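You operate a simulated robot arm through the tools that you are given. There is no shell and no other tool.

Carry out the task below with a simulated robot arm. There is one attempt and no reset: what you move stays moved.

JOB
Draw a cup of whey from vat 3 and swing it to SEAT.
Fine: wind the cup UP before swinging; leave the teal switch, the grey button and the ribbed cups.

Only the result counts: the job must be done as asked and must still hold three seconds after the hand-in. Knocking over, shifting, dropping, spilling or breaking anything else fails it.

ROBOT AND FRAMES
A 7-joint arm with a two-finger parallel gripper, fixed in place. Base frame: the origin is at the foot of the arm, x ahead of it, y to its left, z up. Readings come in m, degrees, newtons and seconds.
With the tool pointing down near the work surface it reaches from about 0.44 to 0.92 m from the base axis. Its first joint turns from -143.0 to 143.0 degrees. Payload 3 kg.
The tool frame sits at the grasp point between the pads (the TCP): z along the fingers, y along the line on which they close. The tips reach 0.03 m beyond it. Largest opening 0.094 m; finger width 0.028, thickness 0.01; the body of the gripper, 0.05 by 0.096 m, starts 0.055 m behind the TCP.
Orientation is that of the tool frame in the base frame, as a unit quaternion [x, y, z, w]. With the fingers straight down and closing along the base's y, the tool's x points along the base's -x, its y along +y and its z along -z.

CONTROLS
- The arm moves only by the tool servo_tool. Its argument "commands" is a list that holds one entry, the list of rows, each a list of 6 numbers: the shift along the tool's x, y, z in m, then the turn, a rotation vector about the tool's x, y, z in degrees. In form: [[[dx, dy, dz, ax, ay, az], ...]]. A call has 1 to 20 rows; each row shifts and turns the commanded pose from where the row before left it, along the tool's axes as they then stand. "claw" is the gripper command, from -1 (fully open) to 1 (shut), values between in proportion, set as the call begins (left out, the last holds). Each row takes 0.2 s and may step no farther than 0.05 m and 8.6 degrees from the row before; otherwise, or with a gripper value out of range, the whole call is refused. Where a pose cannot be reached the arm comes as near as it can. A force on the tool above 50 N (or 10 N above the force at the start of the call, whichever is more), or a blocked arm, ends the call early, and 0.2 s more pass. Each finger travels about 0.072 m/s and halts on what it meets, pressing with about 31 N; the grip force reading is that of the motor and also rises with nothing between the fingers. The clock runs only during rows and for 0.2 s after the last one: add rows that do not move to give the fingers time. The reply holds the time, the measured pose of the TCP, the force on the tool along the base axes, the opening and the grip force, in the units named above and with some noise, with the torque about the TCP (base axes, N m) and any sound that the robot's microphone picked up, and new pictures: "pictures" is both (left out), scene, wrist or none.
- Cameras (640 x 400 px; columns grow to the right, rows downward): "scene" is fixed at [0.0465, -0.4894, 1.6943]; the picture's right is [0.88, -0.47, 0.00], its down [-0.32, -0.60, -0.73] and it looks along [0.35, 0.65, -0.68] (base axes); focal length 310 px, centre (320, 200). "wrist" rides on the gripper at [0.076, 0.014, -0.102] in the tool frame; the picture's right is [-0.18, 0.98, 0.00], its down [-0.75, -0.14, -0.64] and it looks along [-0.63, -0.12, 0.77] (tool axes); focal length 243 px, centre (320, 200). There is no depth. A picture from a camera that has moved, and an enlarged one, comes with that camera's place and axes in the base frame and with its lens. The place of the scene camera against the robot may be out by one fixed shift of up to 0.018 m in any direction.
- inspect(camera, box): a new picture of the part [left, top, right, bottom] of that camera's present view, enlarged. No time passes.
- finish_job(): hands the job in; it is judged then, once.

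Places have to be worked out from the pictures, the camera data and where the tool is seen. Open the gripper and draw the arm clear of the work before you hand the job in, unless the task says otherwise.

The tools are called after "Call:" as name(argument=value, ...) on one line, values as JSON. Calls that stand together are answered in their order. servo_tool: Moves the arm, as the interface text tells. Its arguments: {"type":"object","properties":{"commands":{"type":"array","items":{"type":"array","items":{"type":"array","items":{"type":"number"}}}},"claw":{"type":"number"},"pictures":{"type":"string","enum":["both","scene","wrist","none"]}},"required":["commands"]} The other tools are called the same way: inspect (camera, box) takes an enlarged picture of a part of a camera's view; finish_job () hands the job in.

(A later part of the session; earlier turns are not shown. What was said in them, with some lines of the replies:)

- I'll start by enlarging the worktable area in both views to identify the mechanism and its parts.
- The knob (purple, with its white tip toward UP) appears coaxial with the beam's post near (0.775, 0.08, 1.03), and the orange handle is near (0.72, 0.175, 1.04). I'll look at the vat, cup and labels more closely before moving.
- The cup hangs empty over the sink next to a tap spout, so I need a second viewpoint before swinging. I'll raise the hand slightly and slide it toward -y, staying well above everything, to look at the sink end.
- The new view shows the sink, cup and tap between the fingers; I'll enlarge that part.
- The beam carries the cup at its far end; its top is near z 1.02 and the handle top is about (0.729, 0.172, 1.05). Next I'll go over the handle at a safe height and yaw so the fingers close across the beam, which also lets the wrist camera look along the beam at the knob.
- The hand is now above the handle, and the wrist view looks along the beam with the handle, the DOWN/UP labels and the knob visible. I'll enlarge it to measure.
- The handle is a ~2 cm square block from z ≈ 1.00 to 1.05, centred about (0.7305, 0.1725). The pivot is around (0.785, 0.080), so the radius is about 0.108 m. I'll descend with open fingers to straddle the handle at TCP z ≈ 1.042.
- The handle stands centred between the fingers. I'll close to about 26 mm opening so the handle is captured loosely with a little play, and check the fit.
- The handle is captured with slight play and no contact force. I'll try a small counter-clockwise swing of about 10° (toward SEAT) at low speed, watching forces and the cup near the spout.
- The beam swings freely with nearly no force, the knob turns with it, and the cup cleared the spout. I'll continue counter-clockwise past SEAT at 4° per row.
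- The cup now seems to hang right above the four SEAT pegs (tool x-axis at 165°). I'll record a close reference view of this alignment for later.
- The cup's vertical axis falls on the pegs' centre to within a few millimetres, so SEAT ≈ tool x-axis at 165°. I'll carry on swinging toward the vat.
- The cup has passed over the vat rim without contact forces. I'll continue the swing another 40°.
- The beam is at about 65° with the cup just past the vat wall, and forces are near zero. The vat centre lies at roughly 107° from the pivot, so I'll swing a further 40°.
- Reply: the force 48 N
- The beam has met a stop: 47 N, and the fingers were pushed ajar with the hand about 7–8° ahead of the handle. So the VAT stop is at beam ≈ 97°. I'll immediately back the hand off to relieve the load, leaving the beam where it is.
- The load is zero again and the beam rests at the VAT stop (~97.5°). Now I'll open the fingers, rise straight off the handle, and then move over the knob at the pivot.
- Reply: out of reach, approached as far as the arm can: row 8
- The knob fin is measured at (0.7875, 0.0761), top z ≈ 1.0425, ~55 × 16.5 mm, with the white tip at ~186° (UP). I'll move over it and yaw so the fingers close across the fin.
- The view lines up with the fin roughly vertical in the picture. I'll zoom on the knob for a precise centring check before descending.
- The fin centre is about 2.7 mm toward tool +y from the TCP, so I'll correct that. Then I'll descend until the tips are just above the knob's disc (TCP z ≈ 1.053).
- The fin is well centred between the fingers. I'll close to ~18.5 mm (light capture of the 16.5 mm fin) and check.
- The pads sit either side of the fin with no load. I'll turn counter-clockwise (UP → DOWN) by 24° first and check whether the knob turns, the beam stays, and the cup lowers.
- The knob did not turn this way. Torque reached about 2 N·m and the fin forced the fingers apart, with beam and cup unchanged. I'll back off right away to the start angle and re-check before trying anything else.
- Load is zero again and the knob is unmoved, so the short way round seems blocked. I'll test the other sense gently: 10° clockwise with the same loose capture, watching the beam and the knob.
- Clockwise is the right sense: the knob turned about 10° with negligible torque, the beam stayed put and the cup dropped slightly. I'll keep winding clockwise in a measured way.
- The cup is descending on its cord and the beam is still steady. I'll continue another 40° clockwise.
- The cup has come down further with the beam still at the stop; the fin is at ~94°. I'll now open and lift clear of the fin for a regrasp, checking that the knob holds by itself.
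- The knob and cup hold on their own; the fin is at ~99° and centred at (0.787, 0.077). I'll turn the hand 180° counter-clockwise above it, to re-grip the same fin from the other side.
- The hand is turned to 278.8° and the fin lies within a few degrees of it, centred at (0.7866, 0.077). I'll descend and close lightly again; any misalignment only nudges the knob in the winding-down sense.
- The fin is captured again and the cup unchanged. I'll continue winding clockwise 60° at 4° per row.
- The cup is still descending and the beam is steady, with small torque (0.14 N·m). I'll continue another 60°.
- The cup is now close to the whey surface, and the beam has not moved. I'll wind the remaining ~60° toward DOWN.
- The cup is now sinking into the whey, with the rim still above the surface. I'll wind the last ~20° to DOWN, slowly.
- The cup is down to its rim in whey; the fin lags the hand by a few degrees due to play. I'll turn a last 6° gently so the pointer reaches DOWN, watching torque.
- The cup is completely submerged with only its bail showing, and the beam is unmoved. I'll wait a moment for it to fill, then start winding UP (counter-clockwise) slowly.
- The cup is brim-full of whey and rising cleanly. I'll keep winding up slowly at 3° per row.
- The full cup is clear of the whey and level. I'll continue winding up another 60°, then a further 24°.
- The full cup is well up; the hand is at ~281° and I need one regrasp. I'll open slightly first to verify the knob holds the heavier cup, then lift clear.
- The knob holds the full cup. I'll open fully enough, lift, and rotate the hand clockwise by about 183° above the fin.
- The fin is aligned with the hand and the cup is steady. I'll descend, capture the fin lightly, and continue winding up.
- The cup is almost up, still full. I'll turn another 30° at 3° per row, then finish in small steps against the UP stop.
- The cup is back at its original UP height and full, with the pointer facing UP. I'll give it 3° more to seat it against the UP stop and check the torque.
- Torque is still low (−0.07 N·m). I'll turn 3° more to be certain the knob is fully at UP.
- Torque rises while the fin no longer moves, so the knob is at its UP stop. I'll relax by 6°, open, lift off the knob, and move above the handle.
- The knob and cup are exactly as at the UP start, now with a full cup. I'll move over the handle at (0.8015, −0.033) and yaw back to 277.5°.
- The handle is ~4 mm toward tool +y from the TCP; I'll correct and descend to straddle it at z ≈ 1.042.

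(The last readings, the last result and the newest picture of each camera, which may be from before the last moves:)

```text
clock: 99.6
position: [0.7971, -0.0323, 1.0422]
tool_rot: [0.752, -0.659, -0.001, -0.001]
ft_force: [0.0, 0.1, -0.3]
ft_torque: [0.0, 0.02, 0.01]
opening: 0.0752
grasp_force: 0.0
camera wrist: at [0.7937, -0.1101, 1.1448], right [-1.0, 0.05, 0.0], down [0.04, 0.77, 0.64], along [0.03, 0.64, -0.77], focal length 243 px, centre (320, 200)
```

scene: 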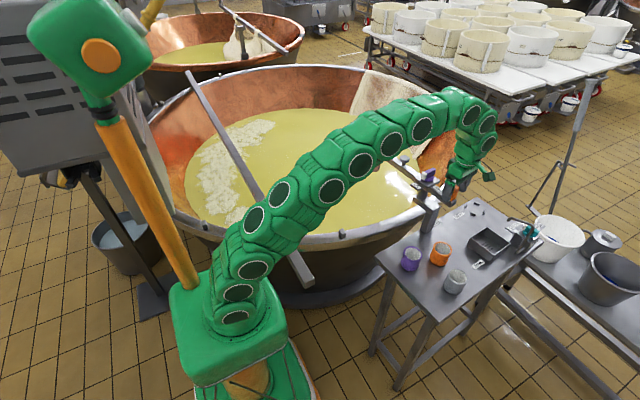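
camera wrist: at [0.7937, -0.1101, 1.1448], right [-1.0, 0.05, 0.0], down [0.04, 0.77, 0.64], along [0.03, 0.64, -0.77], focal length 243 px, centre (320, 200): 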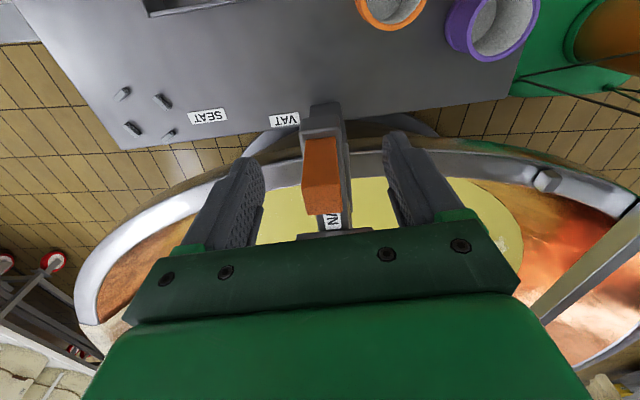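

The handle is centred. I'll close to about 23 mm for a snug loose capture, then check.

Call:
servo_tool(commands=[[[0, 0, 0, 0, 0, 0], [0, 0, 0, 0, 0, 0], [0, 0, 0, 0, 0, 0], [0, 0, 0, 0, 0, 0], [0, 0, 0, 0, 0, 0]]], claw=0.51, pictures="wrist")

Call:
servo_tool(commands=[[[0, 0.001, 0, 0, 0, 0.5], [0, 0.0019, 0, 0, 0, 1], [-0.0001, 0.0029, 0, 0, 0, 1.5], [-0.0001, 0.0038, 0, 0, 0, 2], [-0.0001, 0.0038, 0, 0, 0, 2], [-0.0001, 0.0038, 0, 0, 0, 2], [-0.0001, 0.0038, 0, 0, 0, 2], [-0.0001, 0.0038, 0, 0, 0, 2], [-0.0001, 0.0029, 0, 0, 0, 1.5], [0, 0.0019, 0, 0, 0, 1], [0, 0.001, 0, 0, 0, 0.5], [0, 0, 0, 0, 0, 0]]])

Call:
inspect(camera="scene", box=[350, 110, 480, 220])

```text
clock: 100.8
position: [0.7978, -0.0328, 1.0427]
tool_rot: [0.753, -0.659, 0.0, 0.0]
ft_force: [-0.5, 0.1, -1.2]
ft_torque: [-0.02, -0.01, 0.0]
opening: 0.0234
grasp_force: 0.6
camera wrist: at [0.7936, -0.11, 1.1449], right [-1.0, 0.05, 0.0], down [0.04, 0.77, 0.64], along [0.03, 0.64, -0.77], focal length 243 px, centre (320, 200)
```

wrist: 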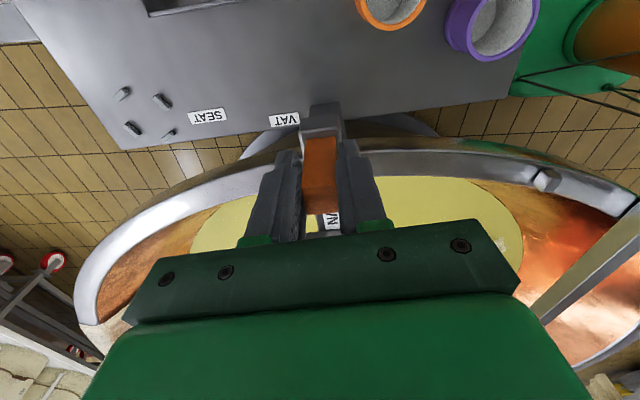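

```text
clock: 103.4
position: [0.7679, -0.0321, 1.0436]
tool_rot: [-0.653, 0.757, 0.0, 0.0]
ft_force: [1.0, -0.1, 0.1]
ft_torque: [0.03, 0.01, 0.0]
opening: 0.0237
grasp_force: 0.4
camera wrist: at [0.7419, -0.1056, 1.1453], right [-0.95, 0.33, 0.0], down [0.25, 0.72, 0.64], along [0.21, 0.61, -0.77], focal length 243 px, centre (320, 200)
```

scene: 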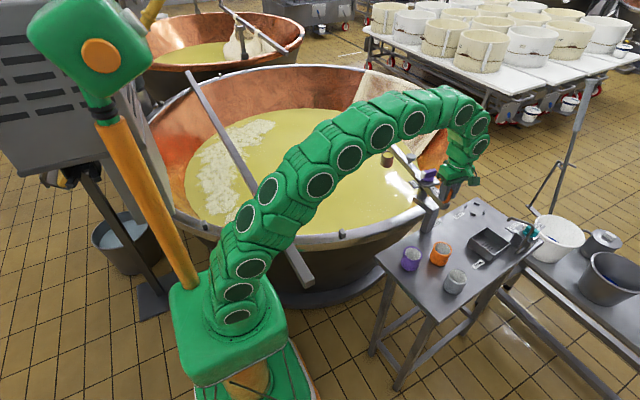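
wrist: 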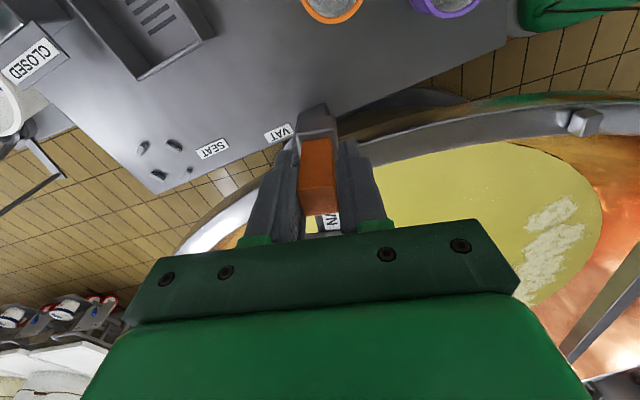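

```text
3.64 times, centred on (415, 165) of scene
camera zoom: at [0.0465, -0.4894, 1.6943], right [0.88, -0.47, 0.0], down [-0.32, -0.6, -0.73], along [0.35, 0.65, -0.68], focal length 1128 px, centre (-26, 327)
```

zoom: 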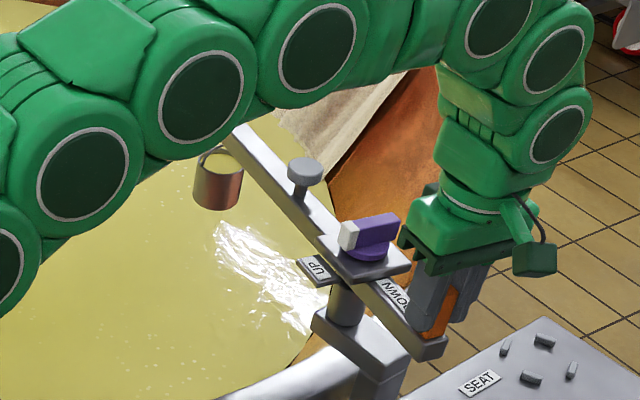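

The full cup swings smoothly with the beam at about 82° now. I'll continue with gently ramped segments.

Call:
servo_tool(commands=[[[0, 0.001, 0, 0, 0, 0.5], [0, 0.0019, 0, 0, 0, 1], [-0.0001, 0.0029, 0, 0, 0, 1.5], [-0.0001, 0.0038, 0, 0, 0, 2], [-0.0001, 0.0038, 0, 0, 0, 2], [-0.0001, 0.0038, 0, 0, 0, 2], [-0.0001, 0.0038, 0, 0, 0, 2], [-0.0001, 0.0038, 0, 0, 0, 2], [-0.0001, 0.0038, 0, 0, 0, 2], [-0.0001, 0.0038, 0, 0, 0, 2], [-0.0001, 0.0038, 0, 0, 0, 2], [-0.0001, 0.0038, 0, 0, 0, 2], [-0.0001, 0.0038, 0, 0, 0, 2], [-0.0001, 0.0038, 0, 0, 0, 2], [-0.0001, 0.0038, 0, 0, 0, 2], [-0.0001, 0.0038, 0, 0, 0, 2], [-0.0001, 0.0038, 0, 0, 0, 2], [-0.0001, 0.0029, 0, 0, 0, 1.5], [0, 0.0019, 0, 0, 0, 1], [0, 0.001, 0, 0, 0, 0.5]]])

Call:
inspect(camera="scene", box=[380, 110, 510, 220])

```text
clock: 107.6
position: [0.7093, -0.0034, 1.0415]
tool_rot: [-0.404, 0.915, 0.0, 0.0]
ft_force: [0.8, -0.1, 0.4]
ft_torque: [-0.04, -0.01, -0.02]
opening: 0.0235
grasp_force: 0.2
camera wrist: at [0.6468, -0.0507, 1.1449], right [-0.6, 0.8, 0.0], down [0.61, 0.46, 0.64], along [0.51, 0.39, -0.77], focal length 243 px, centre (320, 200)
```

scene: 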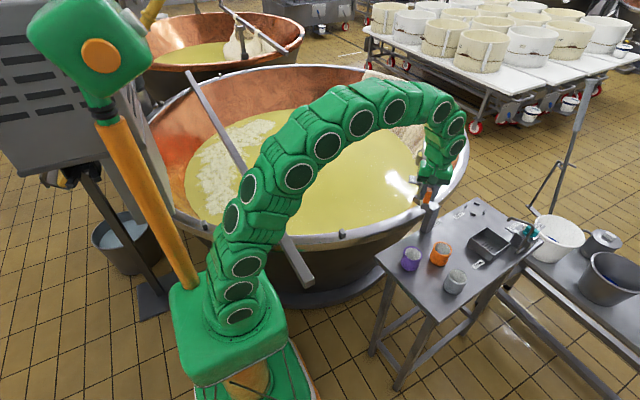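
wrist: 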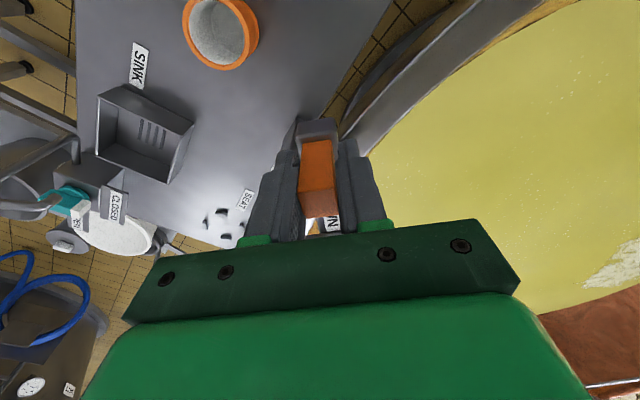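

```text
3.64 times, centred on (445, 165) of scene
camera zoom: at [0.0465, -0.4894, 1.6943], right [0.88, -0.47, 0.0], down [-0.32, -0.6, -0.73], along [0.35, 0.65, -0.68], focal length 1128 px, centre (-134, 327)
```

zoom: 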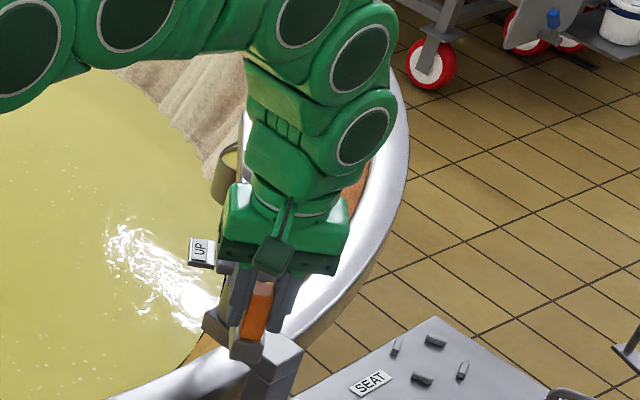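

All is quiet, with the beam at about 48°. I'll continue another ramped 34°.

Call:
servo_tool(commands=[[[0, 0.001, 0, 0, 0, 0.5], [0, 0.0019, 0, 0, 0, 1], [-0.0001, 0.0029, 0, 0, 0, 1.5], [-0.0001, 0.0038, 0, 0, 0, 2], [-0.0001, 0.0038, 0, 0, 0, 2], [-0.0001, 0.0038, 0, 0, 0, 2], [-0.0001, 0.0038, 0, 0, 0, 2], [-0.0001, 0.0038, 0, 0, 0, 2], [-0.0001, 0.0038, 0, 0, 0, 2], [-0.0001, 0.0038, 0, 0, 0, 2], [-0.0001, 0.0038, 0, 0, 0, 2], [-0.0001, 0.0038, 0, 0, 0, 2], [-0.0001, 0.0038, 0, 0, 0, 2], [-0.0001, 0.0038, 0, 0, 0, 2], [-0.0001, 0.0038, 0, 0, 0, 2], [-0.0001, 0.0038, 0, 0, 0, 2], [-0.0001, 0.0038, 0, 0, 0, 2], [-0.0001, 0.0029, 0, 0, 0, 1.5], [0, 0.0019, 0, 0, 0, 1], [0, 0.001, 0, 0, 0, 0.5]]])

Call:
inspect(camera="scene", box=[400, 130, 530, 240])

```text
clock: 111.8
position: [0.6787, 0.0507, 1.042]
tool_rot: [-0.118, 0.993, 0.0, 0.0]
ft_force: [-0.4, 0.6, 0.6]
ft_torque: [0.03, -0.02, -0.02]
opening: 0.0236
grasp_force: 0.3
camera wrist: at [0.5999, 0.0465, 1.145], right [-0.05, 1.0, 0.0], down [0.77, 0.04, 0.64], along [0.64, 0.03, -0.77], focal length 243 px, centre (320, 200)
```

scene: 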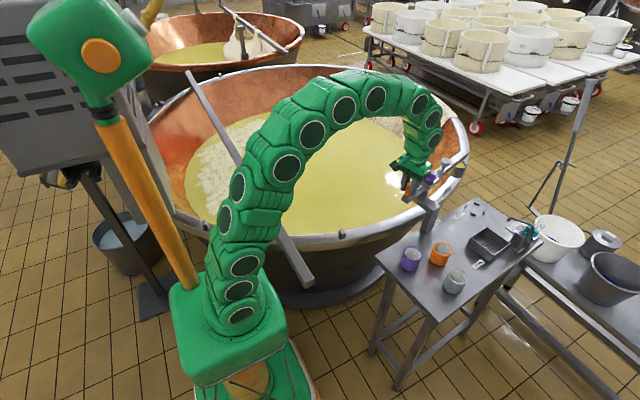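
wrist: 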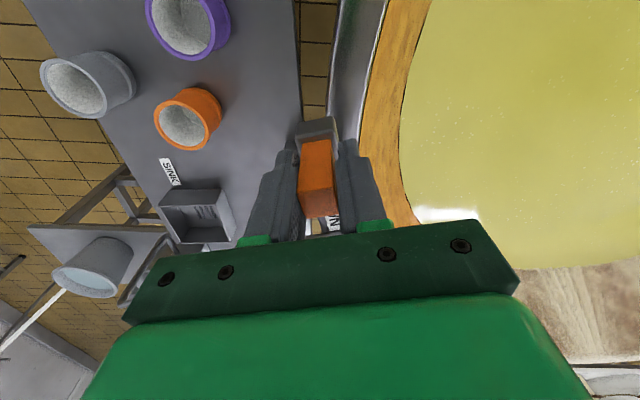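

```text
3.64 times, centred on (465, 185) of scene
camera zoom: at [0.0465, -0.4894, 1.6943], right [0.88, -0.47, 0.0], down [-0.32, -0.6, -0.73], along [0.35, 0.65, -0.68], focal length 1128 px, centre (-207, 254)
```

zoom: 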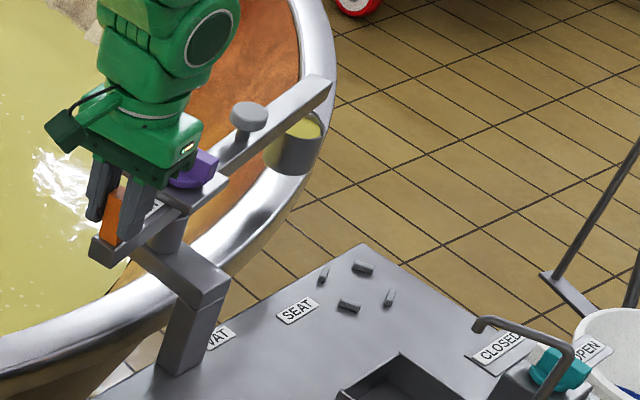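

The full cup is passing over the vat rim. I'll swing 26° more, then align finely over the pegs.

Call:
servo_tool(commands=[[[0, 0.001, 0, 0, 0, 0.5], [0, 0.0019, 0, 0, 0, 1], [-0.0001, 0.0029, 0, 0, 0, 1.5], [-0.0001, 0.0038, 0, 0, 0, 2], [-0.0001, 0.0038, 0, 0, 0, 2], [-0.0001, 0.0038, 0, 0, 0, 2], [-0.0001, 0.0038, 0, 0, 0, 2], [-0.0001, 0.0038, 0, 0, 0, 2], [-0.0001, 0.0038, 0, 0, 0, 2], [-0.0001, 0.0038, 0, 0, 0, 2], [-0.0001, 0.0038, 0, 0, 0, 2], [-0.0001, 0.0038, 0, 0, 0, 2], [-0.0001, 0.0038, 0, 0, 0, 2], [-0.0001, 0.0029, 0, 0, 0, 1.5], [0, 0.0019, 0, 0, 0, 1], [0, 0.001, 0, 0, 0, 0.5], [0, 0, 0, 0, 0, 0]]])

Call:
inspect(camera="scene", box=[455, 160, 525, 220])

```text
clock: 115.4
position: [0.6763, 0.0996, 1.0434]
tool_rot: [0.108, 0.994, -0.001, 0.0]
ft_force: [1.4, 1.8, 1.4]
ft_torque: [-0.01, -0.02, 0.01]
opening: 0.0242
grasp_force: 0.8
camera wrist: at [0.6058, 0.1303, 1.1457], right [0.39, 0.92, 0.0], down [0.71, -0.3, 0.64], along [0.59, -0.25, -0.77], focal length 243 px, centre (320, 200)
```

scene: 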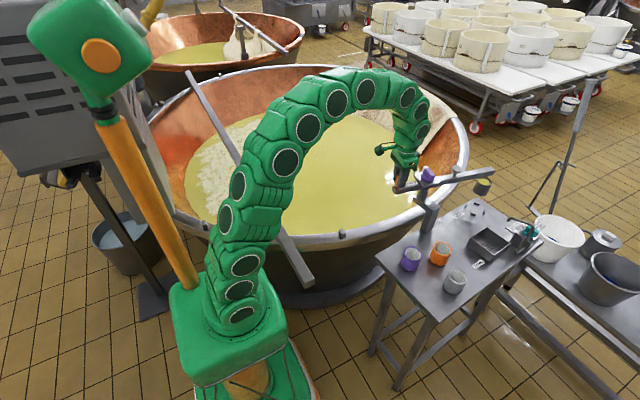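
wrist: 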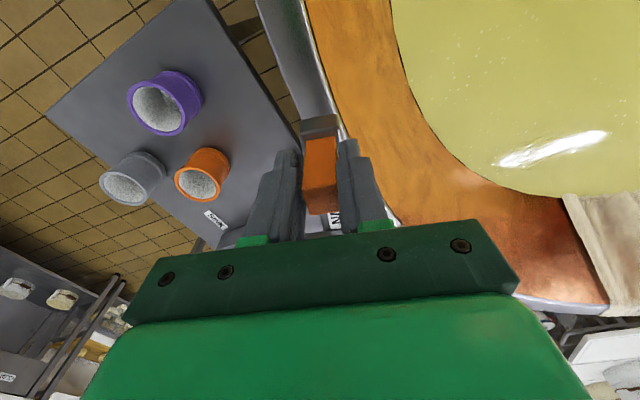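

```text
6.67 times, centred on (490, 190) of scene
camera zoom: at [0.0465, -0.4894, 1.6943], right [0.88, -0.47, 0.0], down [-0.32, -0.6, -0.73], along [0.35, 0.65, -0.68], focal length 2068 px, centre (-813, 267)
```

zoom: 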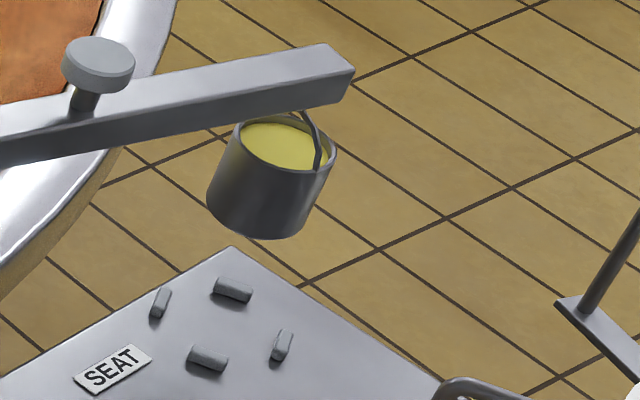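

Still brim-full. Compared with the reference alignment the cup is about 12 mm (~2.8°) short of the pegs' centre. I'll swing 3° more, gently.

Call:
servo_tool(commands=[[[0, 0.001, 0, 0, 0, 0.5], [0, 0.0015, 0, 0, 0, 0.8], [0, 0.0015, 0, 0, 0, 0.8], [0, 0.001, 0, 0, 0, 0.5], [0, 0.0008, 0, 0, 0, 0.4], [0, 0, 0, 0, 0, 0], [0, 0, 0, 0, 0, 0]]])

Call:
inspect(camera="scene", box=[455, 160, 525, 220])

```text
clock: 117.0
position: [0.6783, 0.1059, 1.0424]
tool_rot: [0.134, 0.991, 0.0, 0.0]
ft_force: [0.5, 0.0, -0.8]
ft_torque: [-0.02, 0.03, -0.03]
opening: 0.0232
grasp_force: 0.9
camera wrist: at [0.6091, 0.1391, 1.1453], right [0.44, 0.9, 0.0], down [0.69, -0.34, 0.64], along [0.58, -0.28, -0.77], focal length 243 px, centre (320, 200)
```

scene: 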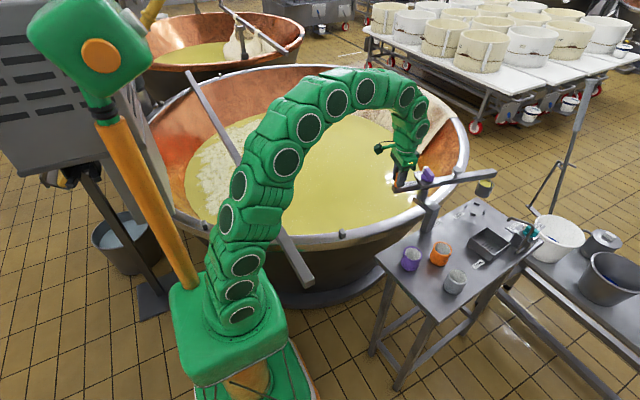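
wrist: 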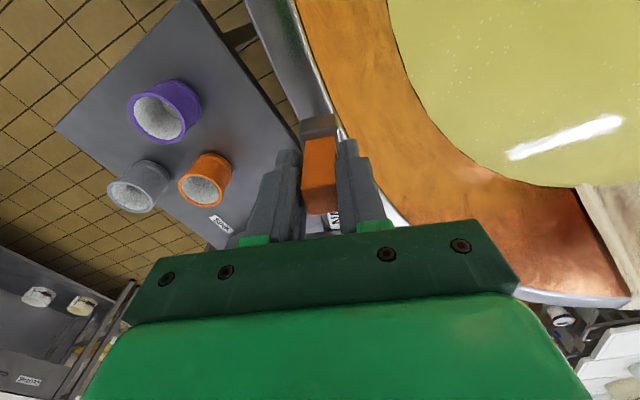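

```text
6.67 times, centred on (490, 190) of scene
camera zoom: at [0.0465, -0.4894, 1.6943], right [0.88, -0.47, 0.0], down [-0.32, -0.6, -0.73], along [0.35, 0.65, -0.68], focal length 2068 px, centre (-813, 267)
```

zoom: 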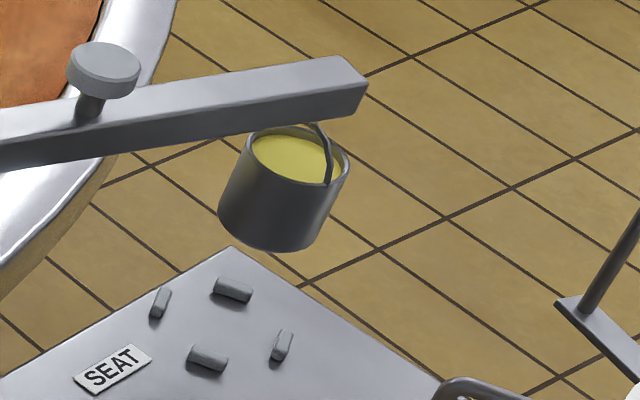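

The cup now hangs over the pegs' centre (within ~1–2 mm), matching the reference position found on the first pass, and it is full. I'll let it settle, then open the fingers evenly and rise straight off the handle.

Call:
servo_tool(commands=[[[0, 0, 0, 0, 0, 0], [0, 0, 0, 0, 0, 0], [0, 0, 0, 0, 0, 0], [0, 0, 0, 0, 0, 0], [0, 0, -0.015, 0, 0, 0], [0, 0, -0.025, 0, 0, 0], [0, 0, -0.03, 0, 0, 0], [0, 0, -0.03, 0, 0, 0], [0, 0, 0, 0, 0, 0]]], claw=-0.5)

Call:
inspect(camera="scene", box=[455, 160, 525, 220])

Call:
inspect(camera="scene", box=[380, 140, 560, 280])

```text
clock: 119.0
position: [0.6783, 0.1048, 1.1446]
tool_rot: [0.134, 0.991, 0.0, 0.001]
ft_force: [0.0, -0.1, -0.5]
ft_torque: [0.04, -0.01, 0.0]
opening: 0.0707
grasp_force: 0.1
camera wrist: at [0.6079, 0.1386, 1.2472], right [0.44, 0.9, 0.0], down [0.69, -0.34, 0.64], along [0.58, -0.28, -0.77], focal length 243 px, centre (320, 200)
```

scene: 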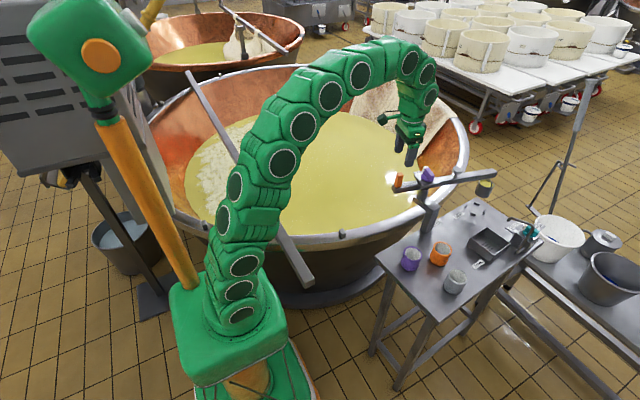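
wrist: 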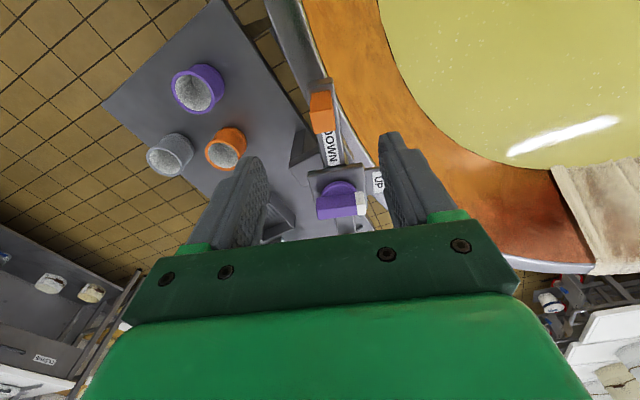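

```text
6.67 times, centred on (490, 190) of scene
camera zoom: at [0.0465, -0.4894, 1.6943], right [0.88, -0.47, 0.0], down [-0.32, -0.6, -0.73], along [0.35, 0.65, -0.68], focal length 2068 px, centre (-813, 267)
```

zoom: 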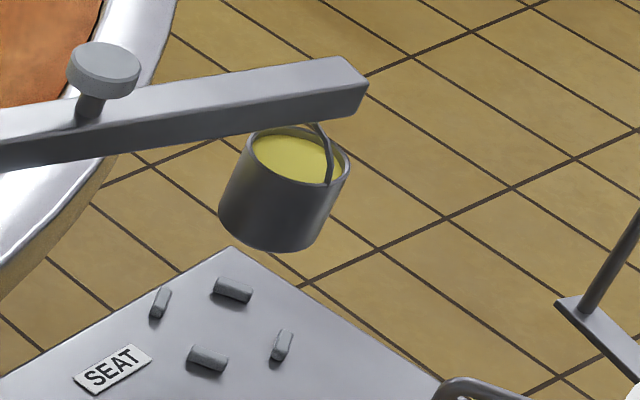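

```text
2.86 times, centred on (470, 210) of scene
camera zoom: at [0.0465, -0.4894, 1.6943], right [0.88, -0.47, 0.0], down [-0.32, -0.6, -0.73], along [0.35, 0.65, -0.68], focal length 886 px, centre (-109, 171)
```

zoom: 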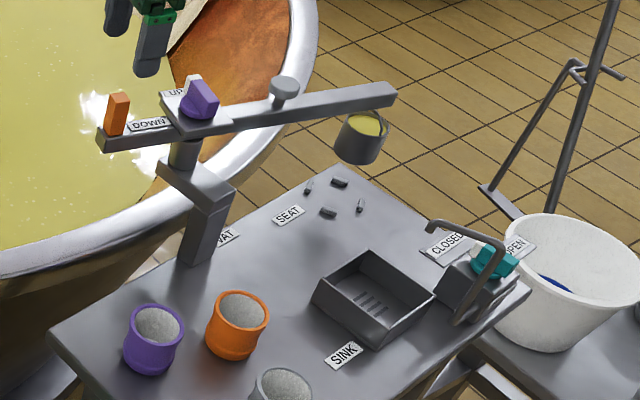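

The beam, knob (UP) and full cup all hold steady after release, and the teal switch, button and ribbed cups are untouched. I'll draw the arm back and up, clear of the work, and let a few seconds pass.

Call:
servo_tool(commands=[[[0, 0, -0.02, 0, 0, 0], [0.0323, 0.0157, -0.009, 0, 0, 0], [0.0323, 0.0157, -0.009, 0, 0, 0], [0.0323, 0.0157, -0.009, 0, 0, 0], [0.0323, 0.0157, -0.009, 0, 0, 0], [0, 0, 0, 0, 0, 0], [0, 0, 0, 0, 0, 0], [0, 0, 0, 0, 0, 0], [0, 0, 0, 0, 0, 0], [0, 0, 0, 0, 0, 0], [0, 0, 0, 0, 0, 0], [0, 0, 0, 0, 0, 0], [0, 0, 0, 0, 0, 0], [0, 0, 0, 0, 0, 0], [0, 0, 0, 0, 0, 0]]], claw=-1)

Call:
inspect(camera="scene", box=[455, 160, 525, 220])

Call:
inspect(camera="scene", box=[380, 140, 560, 300])

```text
clock: 122.2
position: [0.5713, 0.2006, 1.1967]
tool_rot: [0.134, 0.991, 0.0, 0.0]
ft_force: [-0.4, 0.1, 0.1]
ft_torque: [0.05, 0.01, 0.0]
opening: 0.0941
grasp_force: 0.0
camera wrist: at [0.501, 0.2349, 1.2987], right [0.44, 0.9, 0.0], down [0.69, -0.34, 0.64], along [0.58, -0.28, -0.77], focal length 243 px, centre (320, 200)
```

scene: 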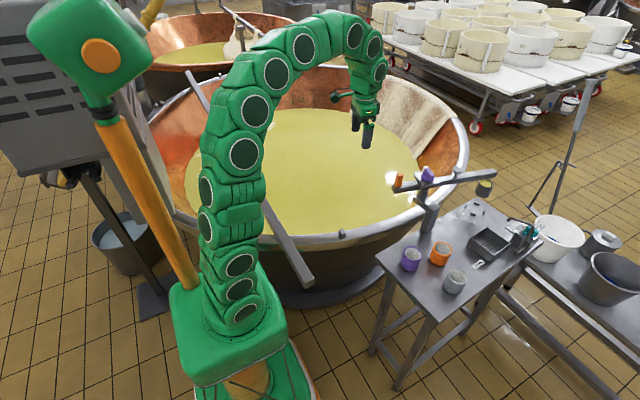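
wrist: 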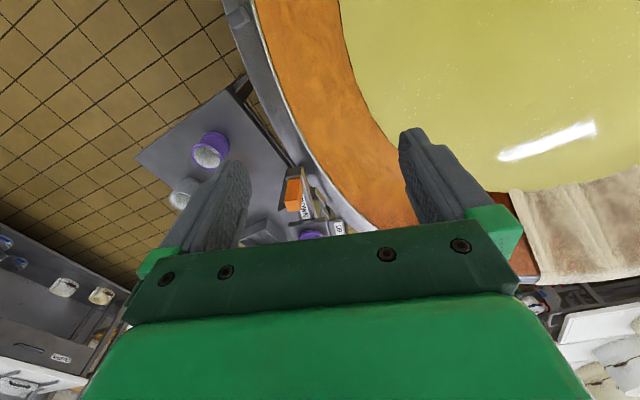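

```text
6.67 times, centred on (490, 190) of scene
camera zoom: at [0.0465, -0.4894, 1.6943], right [0.88, -0.47, 0.0], down [-0.32, -0.6, -0.73], along [0.35, 0.65, -0.68], focal length 2068 px, centre (-813, 267)
```

zoom: 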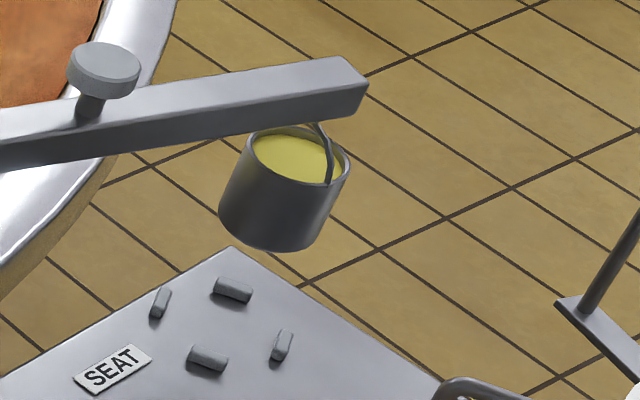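

```text
2.50 times, centred on (470, 220) of scene
camera zoom: at [0.0465, -0.4894, 1.6943], right [0.88, -0.47, 0.0], down [-0.32, -0.6, -0.73], along [0.35, 0.65, -0.68], focal length 775 px, centre (-55, 150)
```

zoom: 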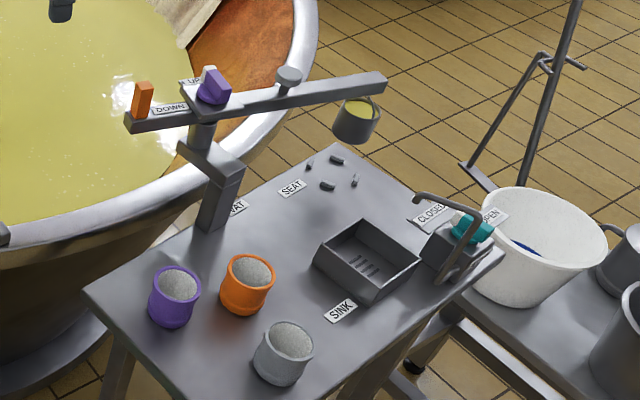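

With the arm withdrawn and the gripper open, the full cup has hung steady over the SEAT pegs, wound UP, and nothing else has moved. I'm handing the job in.

Call:
finish_job()

```text
The job is handed in.
```

The cup is full of whey from the vat and hangs, wound UP, over the centre of the SEAT pegs. I have handed the job in; I don't have the judge's result.

- **Drawing the whey:** I swung the empty cup to the VAT stop, wound it down until it was fully under, and wound it back up full. The knob only winds DOWN clockwise, the long way round from the UP mark; my first try the short way was blocked and moved nothing.
- **Swinging to SEAT:** The knob was back at its UP stop before I swung. By the scene camera the cup sits within about 1–2 mm of the pegs' centre, and it stayed there for the few seconds after I let go.
- **One hard contact:** On the empty swing out, the beam met its stop at the vat and the force reached about 48 N. I backed off at once and saw no damage or shift.
- **Left alone:** I did not touch the teal switch, the grey button or the ribbed cups, and I saw no whey spill. The arm is drawn back with the gripper open.

I left the cup UP rather than lowering it onto the pegs, because the job only asked to swing it to SEAT.
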